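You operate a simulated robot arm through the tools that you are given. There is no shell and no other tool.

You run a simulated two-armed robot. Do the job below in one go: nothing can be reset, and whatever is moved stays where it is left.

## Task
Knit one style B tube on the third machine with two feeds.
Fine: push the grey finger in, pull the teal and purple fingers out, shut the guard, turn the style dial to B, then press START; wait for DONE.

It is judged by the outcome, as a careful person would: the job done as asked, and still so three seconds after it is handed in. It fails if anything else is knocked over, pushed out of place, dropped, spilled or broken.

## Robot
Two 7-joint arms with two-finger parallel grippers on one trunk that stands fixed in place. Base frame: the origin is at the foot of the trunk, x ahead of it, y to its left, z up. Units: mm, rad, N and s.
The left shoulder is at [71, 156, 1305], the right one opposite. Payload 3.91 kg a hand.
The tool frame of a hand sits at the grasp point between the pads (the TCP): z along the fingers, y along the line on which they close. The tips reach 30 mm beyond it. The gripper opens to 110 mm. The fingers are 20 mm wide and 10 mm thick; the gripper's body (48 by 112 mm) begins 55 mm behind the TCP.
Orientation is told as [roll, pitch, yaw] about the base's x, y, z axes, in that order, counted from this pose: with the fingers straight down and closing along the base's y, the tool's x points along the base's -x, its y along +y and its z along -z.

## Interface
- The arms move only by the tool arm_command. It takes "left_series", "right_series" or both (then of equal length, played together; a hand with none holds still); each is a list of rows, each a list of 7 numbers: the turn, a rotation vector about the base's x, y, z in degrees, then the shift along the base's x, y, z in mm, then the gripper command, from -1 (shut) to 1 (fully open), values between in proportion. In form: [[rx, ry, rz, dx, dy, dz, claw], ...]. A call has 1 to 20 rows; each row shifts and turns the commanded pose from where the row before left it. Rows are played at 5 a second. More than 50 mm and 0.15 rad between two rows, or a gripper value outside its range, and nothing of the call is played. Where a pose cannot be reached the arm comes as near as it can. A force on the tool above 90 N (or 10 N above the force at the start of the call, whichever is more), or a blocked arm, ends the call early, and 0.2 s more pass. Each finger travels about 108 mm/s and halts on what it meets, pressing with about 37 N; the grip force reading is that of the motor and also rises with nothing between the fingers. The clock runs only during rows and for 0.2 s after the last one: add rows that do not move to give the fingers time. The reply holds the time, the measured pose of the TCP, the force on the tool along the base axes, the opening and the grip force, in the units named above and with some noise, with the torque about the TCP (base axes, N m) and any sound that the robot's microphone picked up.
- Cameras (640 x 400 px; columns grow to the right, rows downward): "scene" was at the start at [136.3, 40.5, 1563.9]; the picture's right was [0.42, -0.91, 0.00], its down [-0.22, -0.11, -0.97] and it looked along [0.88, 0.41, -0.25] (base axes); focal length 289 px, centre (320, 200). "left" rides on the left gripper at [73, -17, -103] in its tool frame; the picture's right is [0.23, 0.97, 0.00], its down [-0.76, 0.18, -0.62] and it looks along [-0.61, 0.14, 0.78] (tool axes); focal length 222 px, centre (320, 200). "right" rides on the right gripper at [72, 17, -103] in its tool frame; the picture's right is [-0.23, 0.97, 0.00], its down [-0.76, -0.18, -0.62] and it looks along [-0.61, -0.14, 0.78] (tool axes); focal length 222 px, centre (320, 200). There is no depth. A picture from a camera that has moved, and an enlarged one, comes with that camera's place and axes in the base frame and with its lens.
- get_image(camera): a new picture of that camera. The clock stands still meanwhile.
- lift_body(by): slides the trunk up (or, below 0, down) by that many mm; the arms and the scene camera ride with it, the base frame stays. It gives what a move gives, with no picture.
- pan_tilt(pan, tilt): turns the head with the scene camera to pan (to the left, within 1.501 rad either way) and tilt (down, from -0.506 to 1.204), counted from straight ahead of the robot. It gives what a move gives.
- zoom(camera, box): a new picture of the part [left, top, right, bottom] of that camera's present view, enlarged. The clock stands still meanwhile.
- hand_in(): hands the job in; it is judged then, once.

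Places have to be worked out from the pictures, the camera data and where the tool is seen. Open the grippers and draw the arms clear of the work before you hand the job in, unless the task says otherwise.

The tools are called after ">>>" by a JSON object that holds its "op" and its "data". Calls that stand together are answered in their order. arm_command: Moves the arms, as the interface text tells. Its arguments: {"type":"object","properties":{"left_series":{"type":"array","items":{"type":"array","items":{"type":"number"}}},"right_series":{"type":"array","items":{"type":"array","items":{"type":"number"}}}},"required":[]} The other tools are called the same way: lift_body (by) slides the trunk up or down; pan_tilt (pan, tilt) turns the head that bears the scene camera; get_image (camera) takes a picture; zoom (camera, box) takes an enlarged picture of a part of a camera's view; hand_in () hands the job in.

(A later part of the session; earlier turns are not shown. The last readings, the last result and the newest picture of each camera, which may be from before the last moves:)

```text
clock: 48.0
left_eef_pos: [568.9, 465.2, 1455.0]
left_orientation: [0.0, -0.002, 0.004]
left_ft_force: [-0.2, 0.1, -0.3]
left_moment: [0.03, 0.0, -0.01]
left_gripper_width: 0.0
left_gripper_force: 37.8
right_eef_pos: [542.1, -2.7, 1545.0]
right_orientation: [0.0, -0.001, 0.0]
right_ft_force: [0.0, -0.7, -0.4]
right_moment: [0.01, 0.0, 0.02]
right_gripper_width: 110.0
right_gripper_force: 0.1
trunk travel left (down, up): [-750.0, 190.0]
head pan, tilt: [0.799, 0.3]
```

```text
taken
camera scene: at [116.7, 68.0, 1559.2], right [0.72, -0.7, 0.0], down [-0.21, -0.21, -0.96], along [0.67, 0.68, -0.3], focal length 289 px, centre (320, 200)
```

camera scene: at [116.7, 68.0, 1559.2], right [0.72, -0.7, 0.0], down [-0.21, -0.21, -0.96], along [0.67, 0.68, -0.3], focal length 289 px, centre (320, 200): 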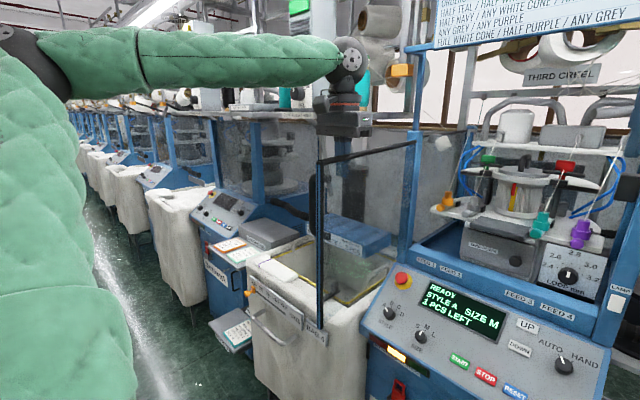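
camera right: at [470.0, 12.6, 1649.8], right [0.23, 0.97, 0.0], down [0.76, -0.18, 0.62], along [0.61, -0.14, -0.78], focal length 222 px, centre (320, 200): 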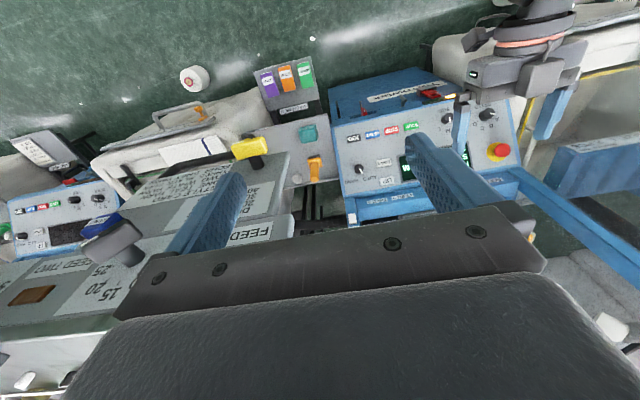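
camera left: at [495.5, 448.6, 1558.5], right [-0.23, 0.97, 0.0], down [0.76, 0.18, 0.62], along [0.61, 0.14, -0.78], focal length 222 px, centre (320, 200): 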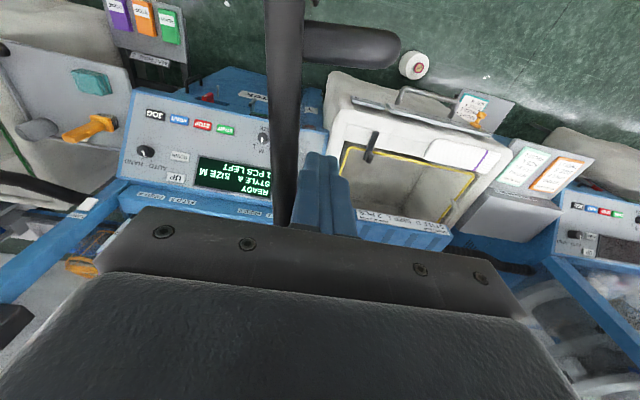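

The guard follows freely (φ ≈ 190°). I continue the arc to about φ = 221°.

>>> {"op": "arm_command", "data": {"left_series": [[0, 0, 0, 1.9, -15.5, 0, -1], [0, 0, 0, 1.9, -15.5, 0, -1], [0, 0, 0, 1.9, -15.5, 0, -1], [0, 0, 0, 4.9, -15.1, 0, -1], [0, 0, 0, 4.9, -15.1, 0, -1], [0, 0, 0, 4.9, -15.1, 0, -1], [0, 0, 0, 6.9, -14.2, 0, -1], [0, 0, 0, 6.9, -14.2, 0, -1], [0, 0, 0, 6.9, -14.2, 0, -1], [0, 0, 0, 8.9, -13.1, 0, -1], [0, 0, 0, 8.9, -13.1, 0, -1], [0, 0, 0, 8.9, -13.1, 0, -1], [0, 0, 0, 0, 0, 0, -1]]}}

>>> {"op": "get_image", "data": {"camera": "left"}}

>>> {"op": "pan_tilt", "data": {"pan": 0.5, "tilt": 0.3}}

>>> {"op": "get_image", "data": {"camera": "scene"}}

```text
clock: 50.8
left_eef_pos: [636.6, 292.2, 1453.9]
left_orientation: [0.0, -0.001, 0.001]
left_ft_force: [-1.0, 0.0, 0.5]
left_moment: [0.0, 0.01, 0.0]
left_gripper_width: 0.0
left_gripper_force: 37.8
right_eef_pos: [541.8, -0.7, 1545.0]
right_orientation: [0.0, 0.001, -0.001]
right_ft_force: [-0.6, -0.4, 0.0]
right_moment: [-0.01, 0.02, 0.01]
right_gripper_width: 110.0
right_gripper_force: 0.1
trunk travel left (down, up): [-750.0, 190.0]
head pan, tilt: [0.799, 0.3]
```

```text
taken
camera left: at [563.3, 273.4, 1556.8], right [-0.23, 0.97, 0.0], down [0.76, 0.18, 0.62], along [0.61, 0.14, -0.78], focal length 222 px, centre (320, 200)
```

left: 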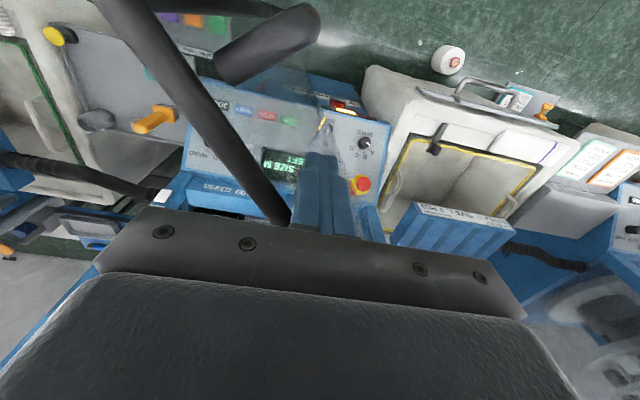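

```text
clock: 51.6
left_eef_pos: [636.2, 291.4, 1454.8]
left_orientation: [0.001, 0.001, 0.001]
left_ft_force: [0.3, 0.0, 0.1]
left_moment: [-0.02, -0.02, 0.02]
left_gripper_width: 0.2
left_gripper_force: 38.2
right_eef_pos: [543.4, -2.1, 1545.2]
right_orientation: [0.0, -0.001, 0.0]
right_ft_force: [-0.3, 0.7, -0.7]
right_moment: [0.0, -0.02, -0.02]
right_gripper_width: 110.0
right_gripper_force: 0.0
trunk travel left (down, up): [-750.0, 190.0]
head pan, tilt: [0.499, 0.3]
```

```text
taken
camera scene: at [133.8, 45.3, 1559.2], right [0.48, -0.88, 0.0], down [-0.26, -0.14, -0.96], along [0.84, 0.46, -0.3], focal length 289 px, centre (320, 200)
```

scene: 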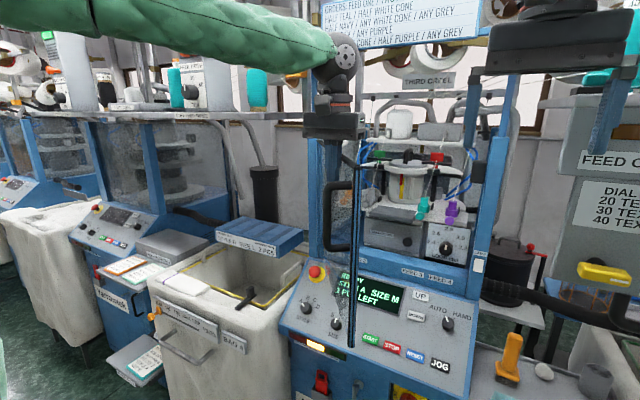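

The guard is about half shut and in contact with the fingers. I follow the arc on to about φ = 253°, stopping short of the header sign above.

>>> {"op": "arm_command", "data": {"left_series": [[0, 0, 0, 10.6, -11.9, 0, -1], [0, 0, 0, 10.6, -11.9, 0, -1], [0, 0, 0, 10.6, -11.9, 0, -1], [0, 0, 0, 12.1, -10.2, 0, -1], [0, 0, 0, 12.1, -10.2, 0, -1], [0, 0, 0, 12.1, -10.2, 0, -1], [0, 0, 0, 13.4, -8.4, 0, -1], [0, 0, 0, 13.4, -8.4, 0, -1], [0, 0, 0, 13.4, -8.4, 0, -1], [0, 0, 0, 14.5, -6.4, 0, -1], [0, 0, 0, 14.5, -6.4, 0, -1], [0, 0, 0, 14.5, -6.4, 0, -1], [0, 0, 0, 0, 0, 0, -1]]}}

>>> {"op": "get_image", "data": {"camera": "left"}}

>>> {"op": "get_image", "data": {"camera": "scene"}}

```text
clock: 54.4
left_eef_pos: [786.5, 180.8, 1457.1]
left_orientation: [-0.001, -0.003, 0.003]
left_ft_force: [-0.9, 0.1, 0.5]
left_moment: [-0.01, 0.0, -0.03]
left_gripper_width: 0.1
left_gripper_force: 37.4
right_eef_pos: [541.8, -3.9, 1544.9]
right_orientation: [-0.001, -0.002, -0.001]
right_ft_force: [-0.1, 0.4, 1.2]
right_moment: [0.03, -0.02, 0.0]
right_gripper_width: 110.0
right_gripper_force: 0.0
trunk travel left (down, up): [-750.0, 190.0]
head pan, tilt: [0.499, 0.3]
```

```text
taken
camera left: at [714.3, 164.1, 1558.6], right [-0.23, 0.97, 0.0], down [0.76, 0.18, 0.62], along [0.61, 0.14, -0.78], focal length 222 px, centre (320, 200)
```

left: 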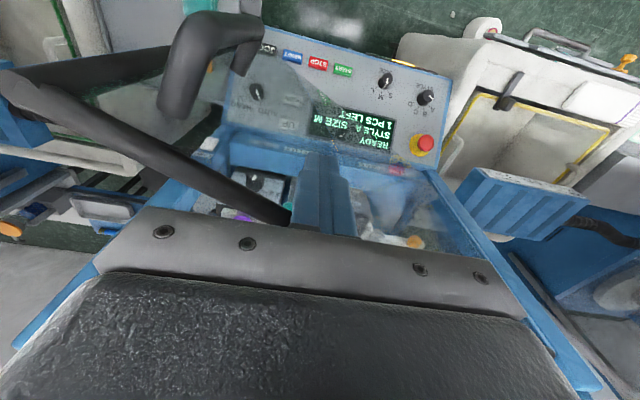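

```text
taken
camera scene: at [133.1, 45.3, 1559.3], right [0.48, -0.88, 0.0], down [-0.26, -0.14, -0.96], along [0.84, 0.46, -0.3], focal length 289 px, centre (320, 200)
```

scene: 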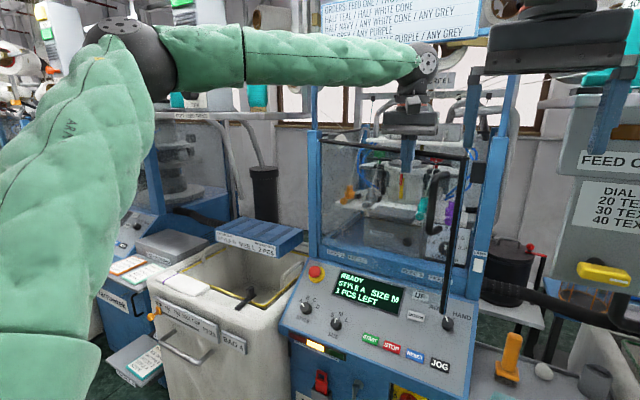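

The guard is about 17° from shut. For the last part I back the hand off, turn it forward (20° down, 20° right) and will push on the panel with the closed fingertips, away from the handle and the sign above.

>>> {"op": "arm_command", "data": {"left_series": [[0, 0, 0, -28, 9, 0, -1], [0, 0, 0, -29, 9, 0, -1], [0, 0, 0, -30, 12, 0, -1], [0, -7.8, 0, -4, 2, -16, -1], [0, -7.8, 0, -4, 2, -16, -1], [0, -7.8, 0, 0, 0, -16, -1], [0, -7.8, 0, 0, 0, -16, -1], [0, -7.8, 0, 0, 0, -16, -1], [0, -7.8, 0, 0, 0, -16, -1], [0, -7.8, 0, 0, 0, -16, -1], [0, -7.8, 0, 0, 0, -16, -1], [0, -7.6, 0, 0, 0, -16, -1], [0, 0, -6.7, 0, 0, 0, -1], [0, 0, -6.7, 0, 0, 0, -1], [0, 0, -6.6, 0, 0, 0, -1], [0, 0, 0, 0, 0, 0, -1]]}}

>>> {"op": "get_image", "data": {"camera": "left"}}

>>> {"op": "get_image", "data": {"camera": "scene"}}

```text
clock: 57.8
left_eef_pos: [692.8, 215.3, 1311.2]
left_orientation: [-0.002, -1.222, -0.347]
left_ft_force: [0.5, -0.6, -0.1]
left_moment: [0.05, -0.01, 0.0]
left_gripper_width: 0.2
left_gripper_force: 37.5
right_eef_pos: [543.3, -3.6, 1544.8]
right_orientation: [0.0, 0.0, 0.001]
right_ft_force: [-0.8, 0.3, -0.4]
right_moment: [0.03, 0.02, 0.0]
right_gripper_width: 110.2
right_gripper_force: 0.1
trunk travel left (down, up): [-750.0, 190.0]
head pan, tilt: [0.499, 0.3]
```

```text
taken
camera left: at [573.0, 240.7, 1278.6], right [0.26, 0.94, -0.21], down [-0.24, 0.28, 0.93], along [0.93, -0.19, 0.3], focal length 222 px, centre (320, 200)
```

left: 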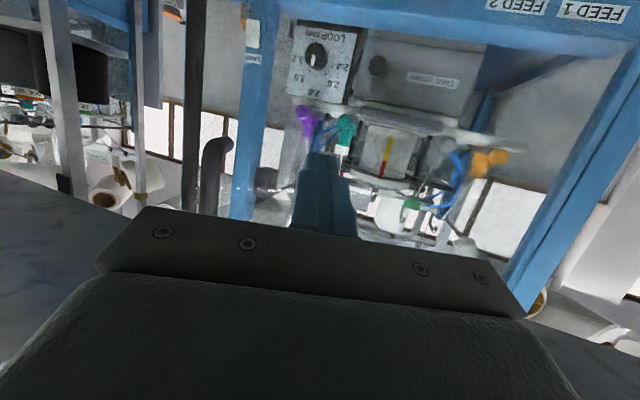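

```text
taken
camera scene: at [133.3, 44.8, 1559.3], right [0.48, -0.88, 0.0], down [-0.26, -0.14, -0.96], along [0.84, 0.46, -0.3], focal length 289 px, centre (320, 200)
```

scene: 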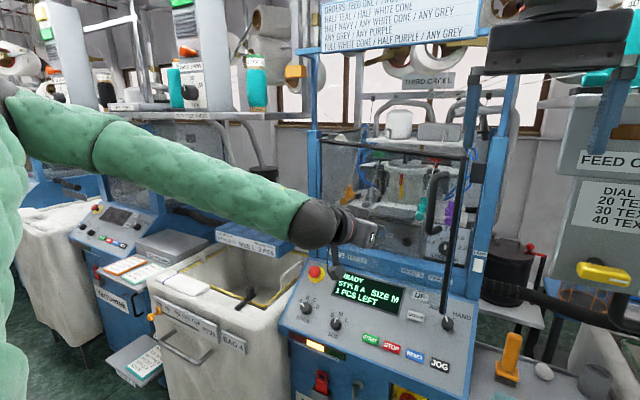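

The hand faces the guard's panel; the handle is well to the right of it. I advance and push the panel slowly to near its shut position.

>>> {"op": "arm_command", "data": {"left_series": [[0, 0, 0, 15, -4, -2, -1], [0, 0, 0, 15, -4, -2, -1], [0, 0, 0, 15, -4, -2, -1], [0, 0, 0, 15, -4, -2, -1], [0, 0, 0, 15, -4, -2, -1], [0, 0, 0, 13, -1.5, 0, -1], [0, 0, 0, 13, -1.5, 0, -1], [0, 0, 0, 13, -1.5, 0, -1], [0, 0, 0, 13, -1.5, 0, -1], [0, 0, 0, 13, -1.5, 0, -1], [0, 0, 0, 10, -1.5, 0, -1], [0, 0, 0, 8, -1.5, 0, -1], [0, 0, 0, 0, 0, 0, -1]]}}

>>> {"op": "get_image", "data": {"camera": "left"}}

>>> {"op": "get_image", "data": {"camera": "scene"}}

```text
clock: 60.6
left_eef_pos: [851.6, 181.9, 1301.4]
left_orientation: [-0.004, -1.221, -0.345]
left_ft_force: [-0.1, 0.5, 0.5]
left_moment: [0.0, 0.0, -0.01]
left_gripper_width: 0.0
left_gripper_force: 37.2
right_eef_pos: [542.6, -2.4, 1545.0]
right_orientation: [-0.001, 0.001, 0.0]
right_ft_force: [0.1, 0.5, 0.1]
right_moment: [-0.04, 0.01, 0.03]
right_gripper_width: 110.1
right_gripper_force: 0.0
trunk travel left (down, up): [-750.0, 190.0]
head pan, tilt: [0.499, 0.3]
```

```text
taken
camera left: at [729.8, 207.7, 1267.5], right [0.26, 0.94, -0.21], down [-0.24, 0.28, 0.93], along [0.93, -0.19, 0.3], focal length 222 px, centre (320, 200)
```

left: 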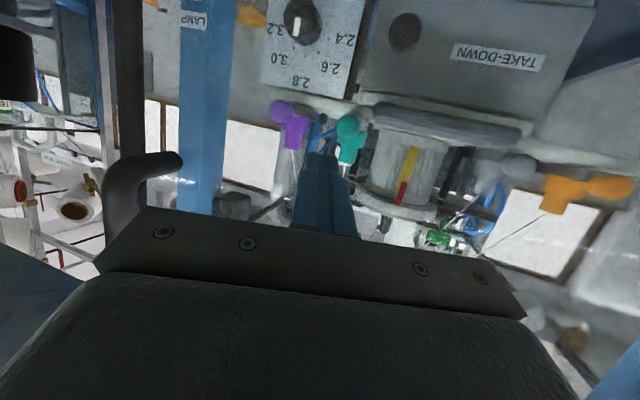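

```text
taken
camera scene: at [133.7, 45.4, 1559.2], right [0.48, -0.88, 0.0], down [-0.26, -0.14, -0.96], along [0.84, 0.46, -0.3], focal length 289 px, centre (320, 200)
```

scene: 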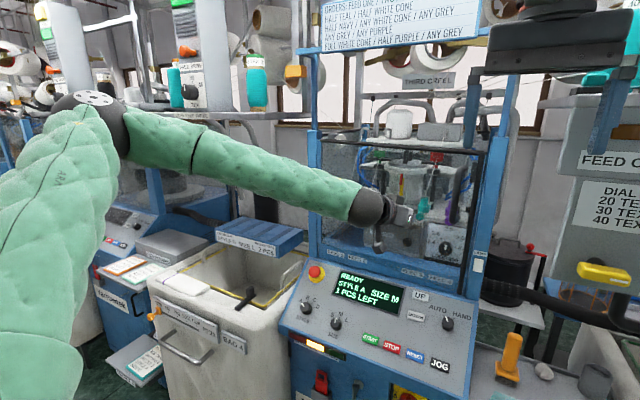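

Nearly shut. I push on in 4 mm steps and watch for the stop.

>>> {"op": "arm_command", "data": {"left_series": [[0, 0, 0, 4, -0.5, 0, -1], [0, 0, 0, 4, -0.5, 0, -1], [0, 0, 0, 4, 0, 0, -1], [0, 0, 0, 0, 0, 0, -1]]}}

>>> {"op": "arm_command", "data": {"left_series": [[0, 0, 0, 3, 0, 0, -1], [0, 0, 0, 3, 0, 0, -1], [0, 0, 0, 0, 0, 0, -1]]}}

>>> {"op": "get_image", "data": {"camera": "scene"}}

>>> {"op": "zoom", "data": {"camera": "scene", "box": [290, 110, 530, 320]}}

```text
clock: 61.6
left_eef_pos: [862.6, 182.7, 1300.5]
left_orientation: [-0.004, -1.221, -0.346]
left_ft_force: [0.7, -0.3, -0.1]
left_moment: [0.0, 0.01, -0.03]
left_gripper_width: 0.0
left_gripper_force: 37.8
right_eef_pos: [543.6, -2.9, 1545.2]
right_orientation: [0.0, 0.0, 0.001]
right_ft_force: [-0.3, 0.7, -0.4]
right_moment: [0.02, -0.01, 0.0]
right_gripper_width: 109.9
right_gripper_force: 0.1
trunk travel left (down, up): [-750.0, 190.0]
head pan, tilt: [0.499, 0.3]
```

```text
clock: 62.4
left_eef_pos: [869.4, 183.1, 1300.1]
left_orientation: [-0.002, -1.222, -0.346]
left_ft_force: [0.4, -0.1, -0.8]
left_moment: [0.05, 0.01, 0.02]
left_gripper_width: 0.0
left_gripper_force: 37.4
right_eef_pos: [542.2, -4.2, 1544.6]
right_orientation: [0.0, 0.0, 0.001]
right_ft_force: [-0.3, -0.4, 0.5]
right_moment: [0.03, 0.0, -0.01]
right_gripper_width: 109.8
right_gripper_force: 0.1
trunk travel left (down, up): [-750.0, 190.0]
head pan, tilt: [0.499, 0.3]
```

```text
taken
camera scene: at [133.8, 45.4, 1559.2], right [0.48, -0.88, 0.0], down [-0.26, -0.14, -0.96], along [0.84, 0.46, -0.3], focal length 289 px, centre (320, 200)
```

scene: 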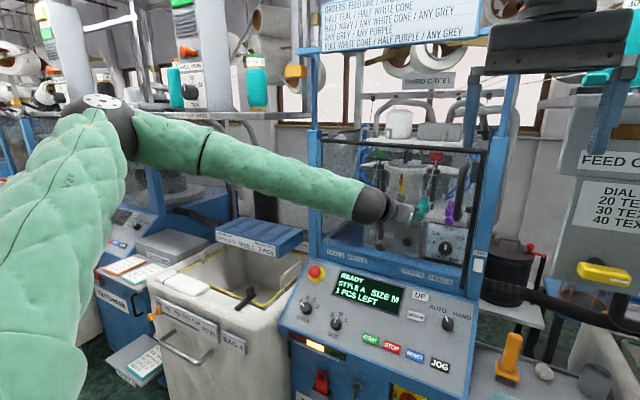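

```text
1.90 times, centred on (410, 215) of scene
camera zoom: at [133.8, 45.4, 1559.2], right [0.48, -0.88, 0.0], down [-0.26, -0.14, -0.96], along [0.84, 0.46, -0.3], focal length 551 px, centre (149, 171)
```

zoom: 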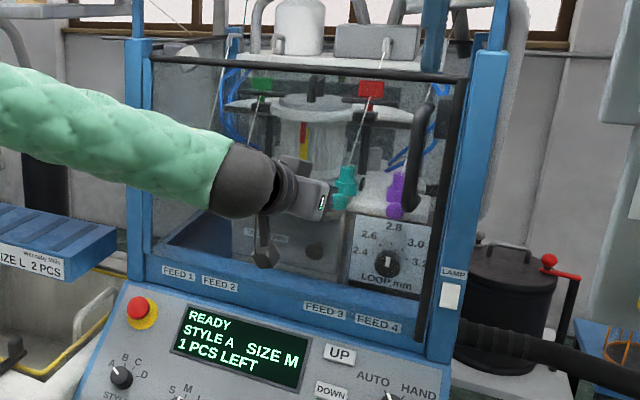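

Still no stop felt at x = 869. I keep pushing in small steps.

>>> {"op": "arm_command", "data": {"left_series": [[0, 0, 0, 3, 0, 0, -1], [0, 0, 0, 3, 0, 0, -1], [0, 0, 0, 0, 0, 0, -1]]}}

>>> {"op": "arm_command", "data": {"left_series": [[0, 0, 0, 3, 0, 0, -1], [0, 0, 0, 3, 0, 0, -1], [0, 0, 0, 0, 0, 0, -1]]}}

>>> {"op": "zoom", "data": {"camera": "scene", "box": [290, 110, 530, 320]}}

```text
clock: 63.2
left_eef_pos: [875.1, 183.8, 1301.3]
left_orientation: [-0.003, -1.221, -0.345]
left_ft_force: [0.2, 0.2, -0.2]
left_moment: [-0.02, 0.01, 0.01]
left_gripper_width: 0.0
left_gripper_force: 37.4
right_eef_pos: [542.9, -3.2, 1545.2]
right_orientation: [0.0, 0.0, -0.001]
right_ft_force: [-0.4, -0.2, 0.0]
right_moment: [-0.01, -0.04, 0.02]
right_gripper_width: 109.5
right_gripper_force: 0.0
trunk travel left (down, up): [-750.0, 190.0]
head pan, tilt: [0.499, 0.3]
```

```text
clock: 64.0
left_eef_pos: [881.0, 183.4, 1302.3]
left_orientation: [-0.002, -1.219, -0.345]
left_ft_force: [0.0, 0.1, 0.4]
left_moment: [-0.01, -0.01, 0.01]
left_gripper_width: 0.0
left_gripper_force: 37.7
right_eef_pos: [542.2, -2.6, 1544.8]
right_orientation: [0.0, 0.002, 0.0]
right_ft_force: [-0.6, -0.3, 0.6]
right_moment: [-0.01, -0.01, -0.01]
right_gripper_width: 109.6
right_gripper_force: 0.0
trunk travel left (down, up): [-750.0, 190.0]
head pan, tilt: [0.499, 0.3]
```

```text
1.90 times, centred on (410, 215) of scene
camera zoom: at [133.7, 45.3, 1559.2], right [0.48, -0.88, 0.0], down [-0.26, -0.14, -0.96], along [0.84, 0.46, -0.3], focal length 551 px, centre (149, 171)
```

zoom: 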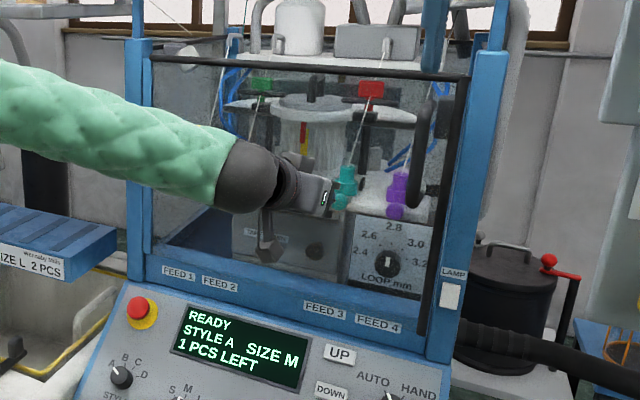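

Still free; the guard is closing up to the right post. I continue in small steps.

>>> {"op": "arm_command", "data": {"left_series": [[0, 0, 0, 3, 0, 0, -1], [0, 0, 0, 3, 0, 0, -1], [0, 0, 0, 3, 0, 0, -1], [0, 0, 0, 0, 0, 0, -1]]}}

>>> {"op": "arm_command", "data": {"left_series": [[0, 0, 0, 3, 0, 0, -1], [0, 0, 0, 3, 0, 0, -1], [0, 0, 0, 0, 0, 0, -1]]}}

>>> {"op": "zoom", "data": {"camera": "scene", "box": [290, 110, 530, 320]}}

>>> {"op": "get_image", "data": {"camera": "left"}}

```text
clock: 65.0
left_eef_pos: [890.1, 183.6, 1302.1]
left_orientation: [-0.003, -1.222, -0.346]
left_ft_force: [0.0, -0.2, 0.3]
left_moment: [-0.02, 0.01, 0.0]
left_gripper_width: 0.0
left_gripper_force: 37.7
right_eef_pos: [542.2, -3.2, 1544.6]
right_orientation: [0.001, 0.0, 0.0]
right_ft_force: [0.5, 0.8, -1.1]
right_moment: [0.0, -0.03, 0.01]
right_gripper_width: 110.2
right_gripper_force: 0.0
trunk travel left (down, up): [-750.0, 190.0]
head pan, tilt: [0.499, 0.3]
```

```text
clock: 65.8
left_eef_pos: [895.3, 181.8, 1300.0]
left_orientation: [-0.004, -1.222, -0.345]
left_ft_force: [0.8, -0.1, -0.1]
left_moment: [0.02, 0.02, 0.0]
left_gripper_width: 0.1
left_gripper_force: 38.4
right_eef_pos: [543.2, -4.3, 1545.0]
right_orientation: [0.0, 0.0, 0.001]
right_ft_force: [-0.7, -0.8, -0.7]
right_moment: [-0.03, -0.01, 0.01]
right_gripper_width: 110.1
right_gripper_force: 0.1
trunk travel left (down, up): [-750.0, 190.0]
head pan, tilt: [0.499, 0.3]
```

```text
1.90 times, centred on (410, 215) of scene
camera zoom: at [133.7, 45.4, 1559.2], right [0.48, -0.88, 0.0], down [-0.26, -0.14, -0.96], along [0.84, 0.46, -0.3], focal length 551 px, centre (149, 171)
```

zoom: 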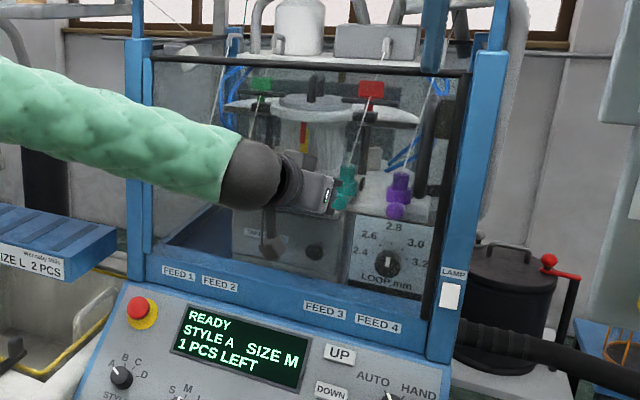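

```text
taken
camera left: at [775.4, 208.0, 1267.3], right [0.26, 0.94, -0.21], down [-0.24, 0.28, 0.93], along [0.93, -0.19, 0.3], focal length 222 px, centre (320, 200)
```

left: 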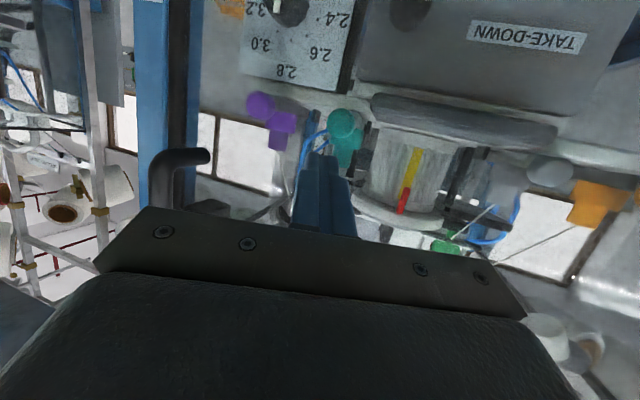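

The lower corner is now just at the sill. I continue pushing in 3 mm steps until resistance.

>>> {"op": "arm_command", "data": {"left_series": [[0, 0, 0, 3, 0, 0, -1], [0, 0, 0, 3, 0, 0, -1], [0, 0, 0, 0, 0, 0, -1]]}}

>>> {"op": "arm_command", "data": {"left_series": [[0, 0, 0, 3, 0, 0, -1], [0, 0, 0, 3, 0, 0, -1], [0, 0, 0, 0, 0, 0, -1]]}}

>>> {"op": "zoom", "data": {"camera": "scene", "box": [290, 110, 530, 320]}}

```text
clock: 66.6
left_eef_pos: [903.3, 183.7, 1302.2]
left_orientation: [-0.003, -1.22, -0.345]
left_ft_force: [0.7, 0.1, -0.3]
left_moment: [0.0, 0.01, -0.04]
left_gripper_width: 0.2
left_gripper_force: 37.9
right_eef_pos: [542.0, -3.1, 1545.7]
right_orientation: [0.0, -0.001, -0.001]
right_ft_force: [-0.7, 1.1, -0.3]
right_moment: [-0.04, 0.01, -0.02]
right_gripper_width: 110.0
right_gripper_force: 0.1
trunk travel left (down, up): [-750.0, 190.0]
head pan, tilt: [0.499, 0.3]
```

```text
clock: 67.4
left_eef_pos: [909.9, 182.4, 1300.4]
left_orientation: [-0.004, -1.221, -0.346]
left_ft_force: [0.0, 0.5, 0.7]
left_moment: [0.02, 0.01, 0.0]
left_gripper_width: 0.0
left_gripper_force: 37.5
right_eef_pos: [541.7, -3.6, 1545.0]
right_orientation: [0.0, 0.001, 0.001]
right_ft_force: [0.4, -0.5, -0.2]
right_moment: [-0.04, -0.03, 0.0]
right_gripper_width: 110.1
right_gripper_force: 0.2
trunk travel left (down, up): [-750.0, 190.0]
head pan, tilt: [0.499, 0.3]
```

```text
1.90 times, centred on (410, 215) of scene
camera zoom: at [133.8, 45.4, 1559.2], right [0.48, -0.88, 0.0], down [-0.26, -0.14, -0.96], along [0.84, 0.46, -0.3], focal length 551 px, centre (149, 171)
```

zoom: 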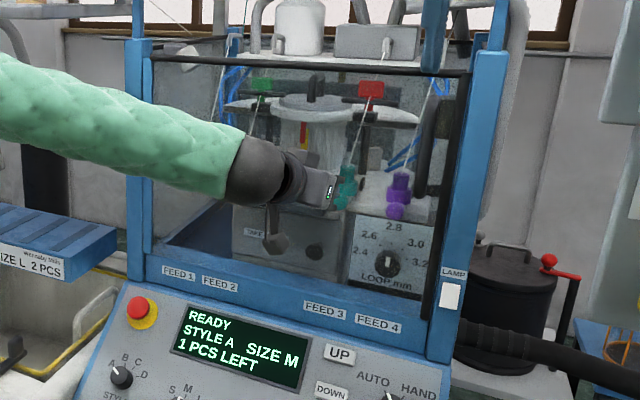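

The guard seems no longer to move while my hand goes on without force, so it may have shut ahead of my fingers. I advance a little more, carefully, to feel it.

>>> {"op": "arm_command", "data": {"left_series": [[0, 0, 0, 2, 0, 0, -1], [0, 0, 0, 2, 0, 0, -1], [0, 0, 0, 0, 0, 0, -1]]}}

>>> {"op": "zoom", "data": {"camera": "left", "box": [120, 60, 440, 260]}}

>>> {"op": "zoom", "data": {"camera": "scene", "box": [400, 120, 520, 310]}}

```text
clock: 68.2
left_eef_pos: [913.0, 182.4, 1301.1]
left_orientation: [-0.002, -1.221, -0.345]
left_ft_force: [-0.1, 0.1, -0.4]
left_moment: [-0.01, 0.0, 0.01]
left_gripper_width: 0.0
left_gripper_force: 37.8
right_eef_pos: [542.6, -4.1, 1545.4]
right_orientation: [0.0, -0.001, 0.0]
right_ft_force: [-0.2, -0.2, -0.6]
right_moment: [0.01, -0.02, -0.03]
right_gripper_width: 109.7
right_gripper_force: 0.2
trunk travel left (down, up): [-750.0, 190.0]
head pan, tilt: [0.499, 0.3]
```

```text
2.00 times, centred on (280, 160) of left
camera zoom: at [792.5, 207.7, 1266.7], right [0.26, 0.94, -0.21], down [-0.24, 0.28, 0.93], along [0.93, -0.19, 0.3], focal length 444 px, centre (400, 280)
```

zoom: 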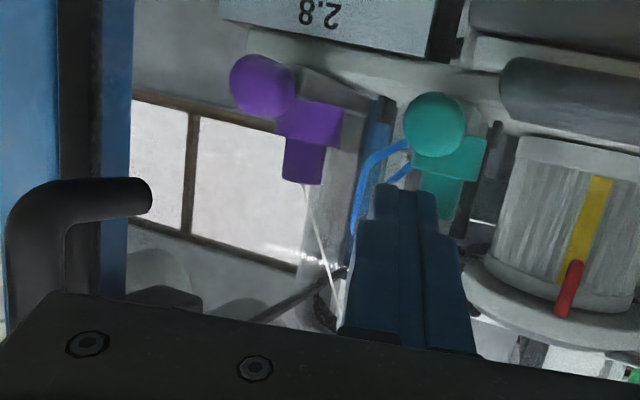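

```text
2.11 times, centred on (460, 215) of scene
camera zoom: at [133.8, 45.3, 1559.2], right [0.48, -0.88, 0.0], down [-0.26, -0.14, -0.96], along [0.84, 0.46, -0.3], focal length 609 px, centre (25, 168)
```

zoom: 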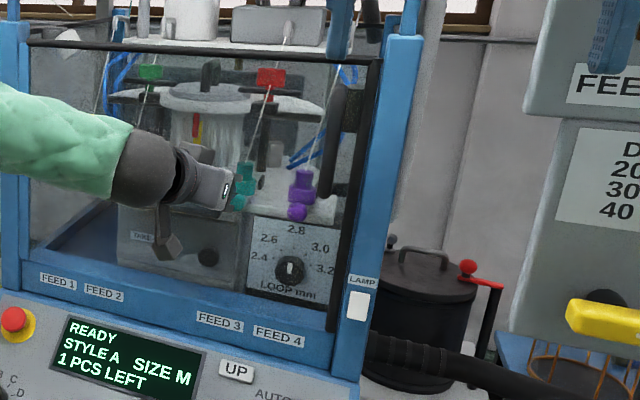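

No contact yet; tip is at x ≈ 939, y ≈ 173. I advance a few more millimetres to find the panel.

>>> {"op": "arm_command", "data": {"left_series": [[0, 0, 0, 2, 0, 0, -1], [0, 0, 0, 2, 0, 0, -1], [0, 0, 0, 2, 0, 0, -1], [0, 0, 0, 0, 0, 0, -1]]}}

>>> {"op": "zoom", "data": {"camera": "scene", "box": [400, 120, 520, 310]}}

>>> {"op": "zoom", "data": {"camera": "left", "box": [120, 60, 440, 260]}}

```text
clock: 69.2
left_eef_pos: [913.4, 182.4, 1300.8]
left_orientation: [-0.004, -1.221, -0.349]
left_ft_force: [-35.4, -3.3, -13.5]
left_moment: [0.02, 0.5, -0.15]
left_gripper_width: 0.0
left_gripper_force: 38.0
right_eef_pos: [538.7, -4.3, 1547.4]
right_orientation: [0.0, -0.001, 0.002]
right_ft_force: [0.2, -0.3, 0.3]
right_moment: [0.01, 0.0, 0.04]
right_gripper_width: 110.1
right_gripper_force: 0.1
trunk travel left (down, up): [-750.0, 190.0]
head pan, tilt: [0.499, 0.3]
```

```text
2.11 times, centred on (460, 215) of scene
camera zoom: at [130.2, 45.3, 1559.3], right [0.48, -0.88, 0.0], down [-0.26, -0.14, -0.96], along [0.84, 0.46, -0.29], focal length 609 px, centre (25, 168)
```

zoom: 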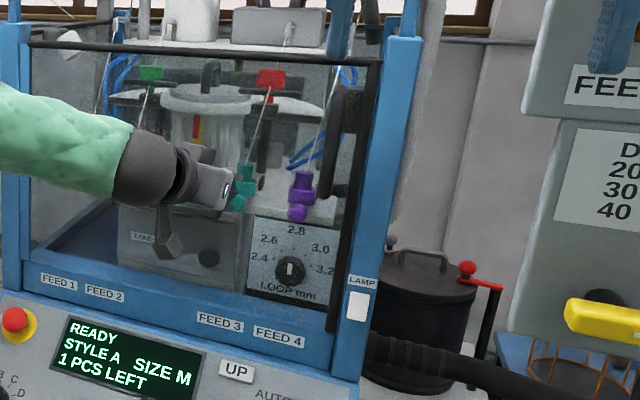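

```text
2.00 times, centred on (280, 160) of left
camera zoom: at [793.9, 208.3, 1267.2], right [0.26, 0.94, -0.21], down [-0.24, 0.28, 0.93], along [0.93, -0.19, 0.3], focal length 444 px, centre (400, 280)
```

zoom: 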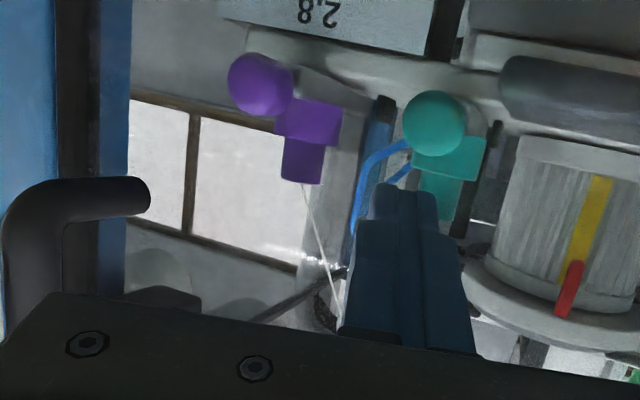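

35 N with no further motion: the guard is shut against its stop. I back off and check that it stays shut.

>>> {"op": "arm_command", "data": {"left_series": [[0, 0, 0, -8, 1, 0, -1], [0, 0, 0, -15, 3, 0, -1], [0, 0, 0, -25, 5, 5, -1], [0, 0, 0, -30, 8, 10, -1], [0, 0, 0, -30, 8, 10, -1], [0, 0, 0, -30, 8, 10, -1], [0, 0, 0, 0, 0, 0, -1]]}}

>>> {"op": "get_image", "data": {"camera": "scene"}}

>>> {"op": "zoom", "data": {"camera": "scene", "box": [290, 110, 530, 320]}}

>>> {"op": "get_image", "data": {"camera": "left"}}

```text
clock: 70.8
left_eef_pos: [781.1, 218.0, 1337.7]
left_orientation: [-0.003, -1.222, -0.345]
left_ft_force: [0.3, 0.2, 0.4]
left_moment: [-0.02, 0.0, 0.02]
left_gripper_width: 0.0
left_gripper_force: 37.4
right_eef_pos: [543.4, -3.9, 1544.1]
right_orientation: [0.001, 0.003, 0.001]
right_ft_force: [0.5, 0.2, -0.9]
right_moment: [0.0, -0.02, -0.01]
right_gripper_width: 110.3
right_gripper_force: 0.0
trunk travel left (down, up): [-750.0, 190.0]
head pan, tilt: [0.499, 0.3]
```

```text
taken
camera scene: at [134.9, 45.0, 1559.1], right [0.48, -0.88, 0.0], down [-0.26, -0.14, -0.95], along [0.84, 0.46, -0.3], focal length 289 px, centre (320, 200)
```

scene: 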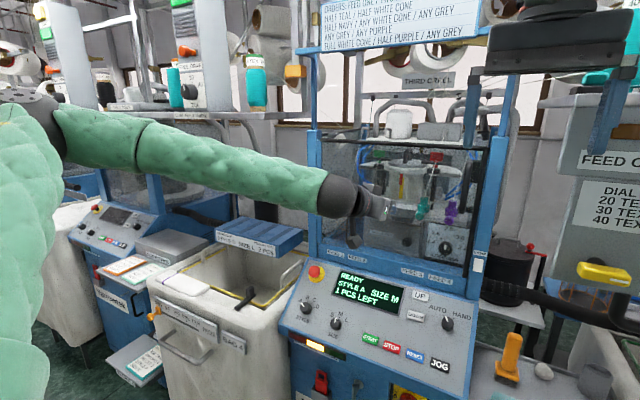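

```text
1.90 times, centred on (410, 215) of scene
camera zoom: at [134.9, 45.0, 1559.1], right [0.48, -0.88, 0.0], down [-0.26, -0.14, -0.95], along [0.84, 0.46, -0.3], focal length 551 px, centre (149, 171)
```

zoom: 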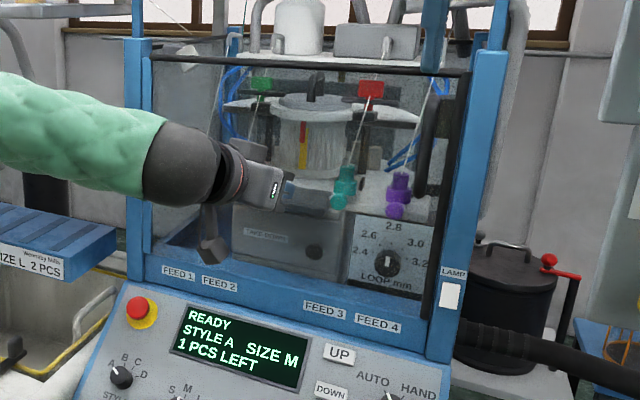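

```text
taken
camera left: at [660.7, 242.2, 1303.3], right [0.26, 0.94, -0.21], down [-0.24, 0.28, 0.93], along [0.93, -0.19, 0.3], focal length 222 px, centre (320, 200)
```

left: 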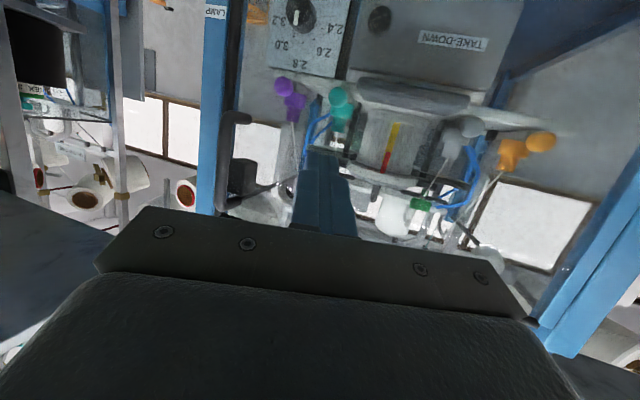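

The guard stays shut. Next the style dial at about [798, 463, 965] on the sloping panel: I turn the hand so it points along the panel's normal (about 29° forward of straight down) and move above the dial with the claw open.

>>> {"op": "arm_command", "data": {"left_series": [[0, 0, 6.7, -10, 20, 0, -1], [0, 0, 6.7, -10, 27, -10, -0.5], [0, 0, 6.6, -10, 27, -15, 0.1], [0, 6.9, 0, -5, 27, -20, 0.1], [0, 6.9, 0, -5, 27, -25, 0.1], [0, 6.9, 0, -5, 27, -25, 0.1], [0, 6.9, 0, -5, 30, -25, 0.1], [0, 6.9, 0, -5, 30, -25, 0.1], [0, 6.9, 0, 0, 30, -25, 0.1], [0, 0, 0, 0, 0, -20, 0.1], [0, 0, 0, 0, 0, 0, 0.1]]}}

>>> {"op": "get_image", "data": {"camera": "left"}}

>>> {"op": "pan_tilt", "data": {"pan": 0.5, "tilt": 0.5}}

>>> {"op": "get_image", "data": {"camera": "scene"}}

```text
clock: 73.2
left_eef_pos: [725.2, 462.3, 1147.4]
left_orientation: [0.0, -0.498, 0.002]
left_ft_force: [0.1, 1.2, -0.1]
left_moment: [0.02, 0.02, -0.01]
left_gripper_width: 60.4
left_gripper_force: 0.0
right_eef_pos: [541.8, -2.5, 1546.2]
right_orientation: [-0.001, 0.001, 0.0]
right_ft_force: [0.1, 0.5, -0.2]
right_moment: [-0.04, 0.01, -0.02]
right_gripper_width: 109.9
right_gripper_force: 0.1
trunk travel left (down, up): [-750.0, 190.0]
head pan, tilt: [0.499, 0.3]
```

```text
taken
camera left: at [611.7, 444.6, 1201.5], right [-0.2, 0.97, -0.11], down [0.37, 0.18, 0.91], along [0.91, 0.14, -0.4], focal length 222 px, centre (320, 200)
```

left: 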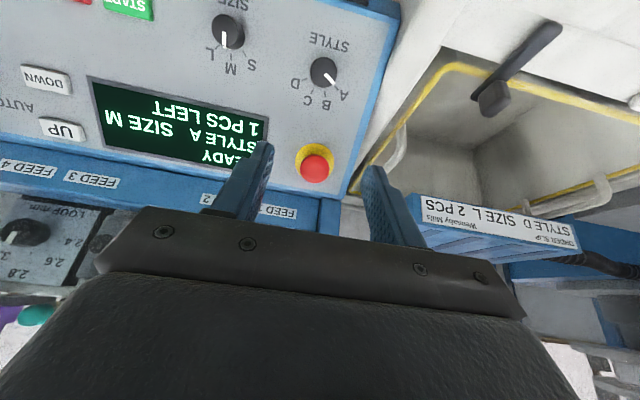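

```text
clock: 73.9
left_eef_pos: [726.0, 461.0, 1147.2]
left_orientation: [-0.001, -0.499, 0.003]
left_ft_force: [0.6, -0.4, -0.5]
left_moment: [0.01, 0.02, 0.01]
left_gripper_width: 60.5
left_gripper_force: 0.0
right_eef_pos: [542.4, -3.1, 1544.4]
right_orientation: [0.0, -0.002, 0.0]
right_ft_force: [0.3, 0.6, -0.3]
right_moment: [-0.02, 0.01, 0.04]
right_gripper_width: 110.0
right_gripper_force: 0.1
trunk travel left (down, up): [-750.0, 190.0]
head pan, tilt: [0.499, 0.499]
```

```text
taken
camera scene: at [131.7, 44.4, 1540.9], right [0.48, -0.88, 0.0], down [-0.42, -0.23, -0.88], along [0.77, 0.42, -0.48], focal length 289 px, centre (320, 200)
```

scene: 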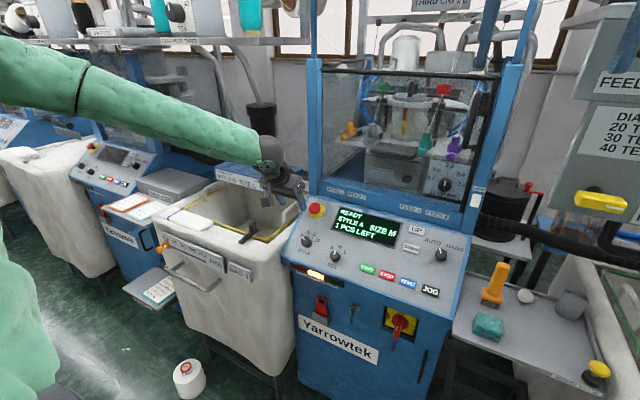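

I zoom in on the dial from both cameras to fix its place and pointer.

>>> {"op": "zoom", "data": {"camera": "left", "box": [260, 20, 400, 130]}}

>>> {"op": "zoom", "data": {"camera": "scene", "box": [280, 190, 400, 290]}}

```text
3.64 times, centred on (330, 75) of left
camera zoom: at [612.0, 444.5, 1201.5], right [-0.2, 0.97, -0.11], down [0.37, 0.18, 0.91], along [0.91, 0.14, -0.4], focal length 808 px, centre (284, 654)
```

zoom: 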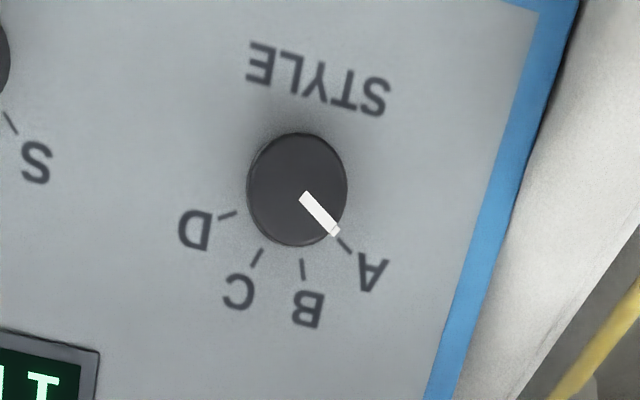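

```text
4.00 times, centred on (340, 240) of scene
camera zoom: at [131.7, 44.4, 1540.9], right [0.48, -0.88, 0.0], down [-0.42, -0.23, -0.88], along [0.77, 0.42, -0.48], focal length 1157 px, centre (240, 40)
```

zoom: 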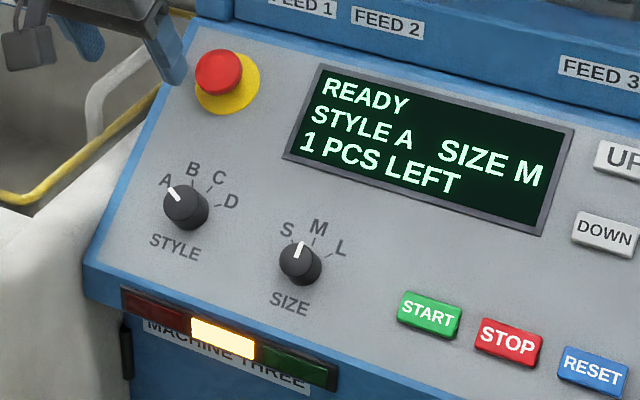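

The knob's top centre comes out at about [795, 458, 960], 32 mm across; the panel slopes about 38° (UP vs START give 38.8°). Pointer sits at A, with B about 40° clockwise. I tilt the tool to 38° and move to 70 mm off the knob along the panel normal.

>>> {"op": "arm_command", "data": {"left_series": [[0, -4.75, 0, 6, -1, -33, 0.1], [0, -4.75, 0, 7, -1, -33, 0.1], [0, 0, 0, 7, -1, -33, 0.1], [0, 0, 0, 6, 0, -33, 0.1], [0, 0, 0, 0, 0, 0, 0.1]]}}

>>> {"op": "get_image", "data": {"camera": "left"}}

>>> {"op": "zoom", "data": {"camera": "scene", "box": [260, 160, 400, 290]}}

```text
clock: 75.1
left_eef_pos: [752.5, 460.5, 1015.2]
left_orientation: [0.001, -0.667, 0.001]
left_ft_force: [0.0, 0.5, -0.2]
left_moment: [-0.01, 0.03, 0.01]
left_gripper_width: 60.4
left_gripper_force: 0.1
right_eef_pos: [541.0, -2.2, 1545.1]
right_orientation: [-0.001, -0.001, 0.001]
right_ft_force: [-0.6, 0.1, 0.1]
right_moment: [0.02, -0.01, 0.03]
right_gripper_width: 110.4
right_gripper_force: 0.1
trunk travel left (down, up): [-750.0, 190.0]
head pan, tilt: [0.499, 0.499]
```

```text
taken
camera left: at [631.5, 443.3, 1051.3], right [-0.18, 0.97, -0.14], down [0.21, 0.18, 0.96], along [0.96, 0.14, -0.24], focal length 222 px, centre (320, 200)
```

left: 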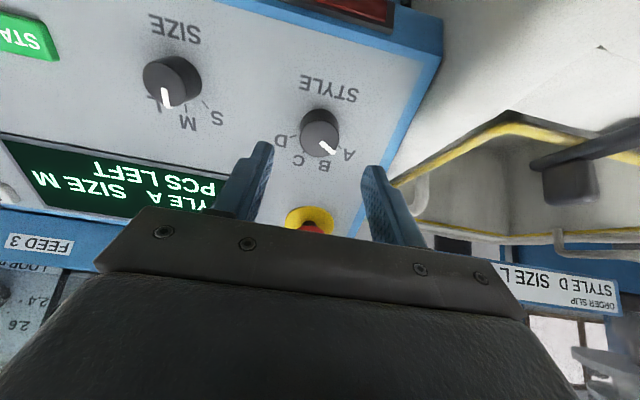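

```text
3.08 times, centred on (330, 225) of scene
camera zoom: at [130.7, 44.4, 1540.9], right [0.48, -0.88, 0.0], down [-0.42, -0.23, -0.88], along [0.77, 0.42, -0.48], focal length 890 px, centre (289, 123)
```

zoom: 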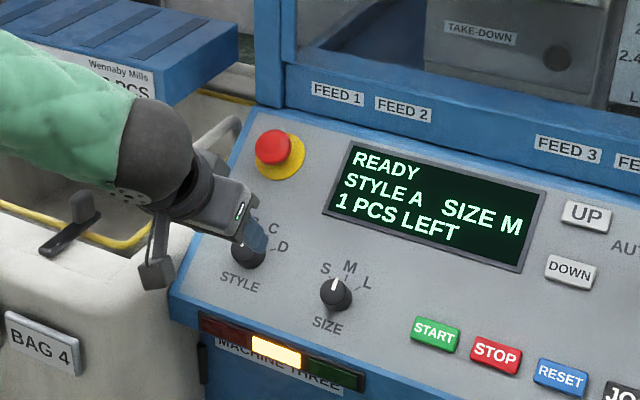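

I zoom to measure the knob precisely from here.

>>> {"op": "zoom", "data": {"camera": "left", "box": [240, 60, 400, 220]}}

```text
2.50 times, centred on (320, 140) of left
camera zoom: at [631.5, 443.3, 1051.3], right [-0.18, 0.97, -0.14], down [0.21, 0.18, 0.96], along [0.96, 0.14, -0.24], focal length 555 px, centre (320, 350)
```

zoom: 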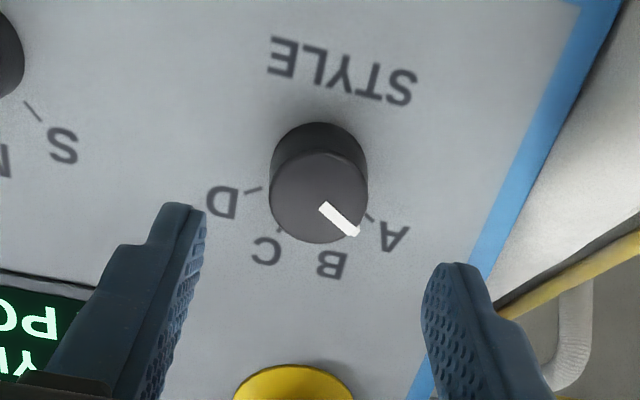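

The knob lies on the tool axis (y off by 1.5 mm), its top 68 mm below the TCP. I descend 57 mm along the normal so the tips stay about 8 mm above the panel.

>>> {"op": "arm_command", "data": {"left_series": [[0, 0, 0, 8.9, -0.4, -11.3, 0.1], [0, 0, 0, 8.9, -0.4, -11.3, 0.1], [0, 0, 0, 8.9, -0.4, -11.3, 0.1], [0, 0, 0, 8.6, -0.3, -10.9, 0.1], [0, 0, 0, 0, 0, 0, 0.1]]}}

>>> {"op": "zoom", "data": {"camera": "left", "box": [220, 100, 420, 260]}}

>>> {"op": "zoom", "data": {"camera": "scene", "box": [260, 160, 400, 290]}}

```text
clock: 76.3
left_eef_pos: [787.0, 458.9, 971.7]
left_orientation: [0.0, -0.665, 0.0]
left_ft_force: [1.1, 0.2, 0.6]
left_moment: [-0.05, 0.0, 0.02]
left_gripper_width: 60.2
left_gripper_force: 0.0
right_eef_pos: [541.3, -4.2, 1545.1]
right_orientation: [-0.001, -0.001, 0.0]
right_ft_force: [-0.9, 0.3, -1.4]
right_moment: [0.0, 0.02, 0.02]
right_gripper_width: 110.0
right_gripper_force: 0.0
trunk travel left (down, up): [-750.0, 190.0]
head pan, tilt: [0.499, 0.499]
```

```text
2.50 times, centred on (320, 180) of left
camera zoom: at [664.7, 439.2, 1007.5], right [-0.18, 0.97, -0.14], down [0.21, 0.18, 0.96], along [0.96, 0.14, -0.24], focal length 555 px, centre (320, 250)
```

zoom: 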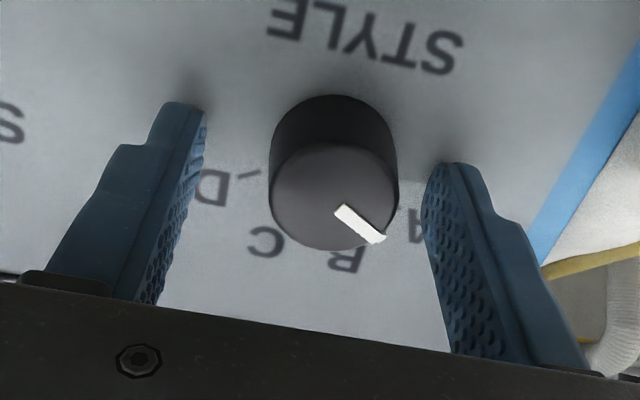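

```text
3.08 times, centred on (330, 225) of scene
camera zoom: at [131.0, 44.2, 1540.9], right [0.48, -0.88, 0.0], down [-0.42, -0.23, -0.88], along [0.77, 0.42, -0.48], focal length 890 px, centre (289, 123)
```

zoom: 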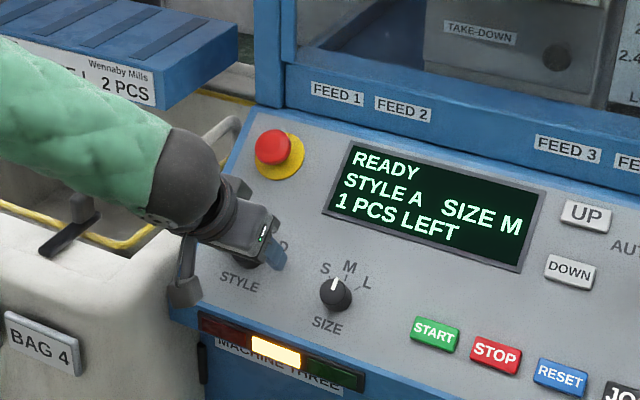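

The knob is centred on the TCP within 1 mm. I close the claw on it.

>>> {"op": "arm_command", "data": {"left_series": [[0, 0, 0, 0, 0, 0, -0.3], [0, 0, 0, 0, 0, 0, -1], [0, 0, 0, 0, 0, 0, -1], [0, 0, 0, 0, 0, 0, -1]]}}

>>> {"op": "zoom", "data": {"camera": "left", "box": [220, 100, 420, 260]}}

```text
clock: 77.3
left_eef_pos: [786.1, 460.5, 971.0]
left_orientation: [-0.001, -0.667, 0.004]
left_ft_force: [6.6, 24.9, 7.8]
left_moment: [0.85, -0.01, 0.47]
left_gripper_width: 32.7
left_gripper_force: 45.2
right_eef_pos: [543.0, -1.4, 1545.5]
right_orientation: [-0.003, 0.001, 0.0]
right_ft_force: [-0.9, 0.7, -0.2]
right_moment: [0.02, 0.02, 0.0]
right_gripper_width: 109.7
right_gripper_force: 0.1
trunk travel left (down, up): [-750.0, 190.0]
head pan, tilt: [0.499, 0.499]
```

```text
2.50 times, centred on (320, 180) of left
camera zoom: at [665.2, 442.0, 1006.9], right [-0.18, 0.97, -0.14], down [0.21, 0.18, 0.96], along [0.96, 0.14, -0.24], focal length 555 px, centre (320, 250)
```

zoom: 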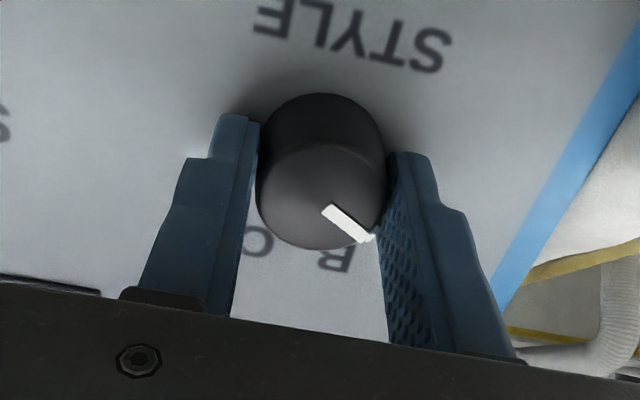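

Gripped at 32.7 mm, with a side load of 25 N in y. I ease the hand 2.5 mm toward +y to centre it, then read the force before turning.

>>> {"op": "arm_command", "data": {"left_series": [[0, 0, 0, 0.5, 2.5, 0.5, -1], [0, 0, 0, 0, 0, 0, -1]]}}

```text
clock: 77.9
left_eef_pos: [786.1, 459.9, 971.5]
left_orientation: [-0.001, -0.666, 0.003]
left_ft_force: [-3.1, 14.5, 8.1]
left_moment: [0.38, 0.05, 0.06]
left_gripper_width: 33.2
left_gripper_force: 44.8
right_eef_pos: [541.3, -1.6, 1545.5]
right_orientation: [0.0, -0.001, -0.001]
right_ft_force: [0.0, 0.5, -0.5]
right_moment: [-0.03, 0.02, -0.02]
right_gripper_width: 110.0
right_gripper_force: 0.1
trunk travel left (down, up): [-750.0, 190.0]
head pan, tilt: [0.499, 0.499]
```

The load is easing. I turn the knob clockwise (about the tool axis) by 20° first and check how it goes.

>>> {"op": "arm_command", "data": {"left_series": [[0, 0, 0, 0, 1.5, 0, -1], [4.1, 0, -5.25, 0, 0, 0, -1], [4.1, 0, -5.25, 0, 0, 0, -1], [4.1, 0, -5.25, 0, 0, 0, -1], [0, 0, 0, 0, 0, 0, -1]]}}

>>> {"op": "zoom", "data": {"camera": "left", "box": [220, 100, 420, 260]}}

>>> {"op": "zoom", "data": {"camera": "scene", "box": [260, 160, 400, 290]}}

```text
clock: 79.1
left_eef_pos: [785.9, 460.6, 970.7]
left_orientation: [0.262, -0.619, -0.434]
left_ft_force: [-1.9, -4.0, 3.4]
left_moment: [-0.19, -0.14, -0.16]
left_gripper_width: 32.8
left_gripper_force: 44.7
right_eef_pos: [541.6, -4.4, 1544.8]
right_orientation: [0.001, -0.001, 0.0]
right_ft_force: [0.4, -0.7, -0.1]
right_moment: [-0.04, -0.01, 0.0]
right_gripper_width: 109.8
right_gripper_force: 0.0
trunk travel left (down, up): [-750.0, 190.0]
head pan, tilt: [0.499, 0.499]
```

```text
2.50 times, centred on (320, 180) of left
camera zoom: at [664.0, 468.4, 1006.0], right [0.1, 0.99, 0.07], down [0.23, -0.09, 0.97], along [0.97, -0.08, -0.23], focal length 555 px, centre (320, 250)
```

zoom: 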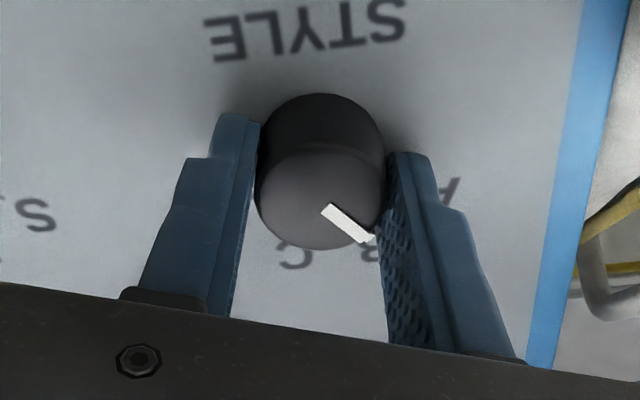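

```text
3.08 times, centred on (330, 225) of scene
camera zoom: at [131.0, 43.7, 1540.9], right [0.48, -0.88, 0.0], down [-0.42, -0.23, -0.88], along [0.77, 0.42, -0.48], focal length 890 px, centre (289, 123)
```

zoom: 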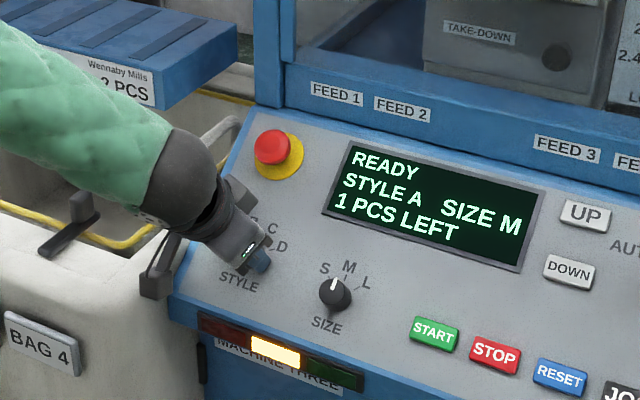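

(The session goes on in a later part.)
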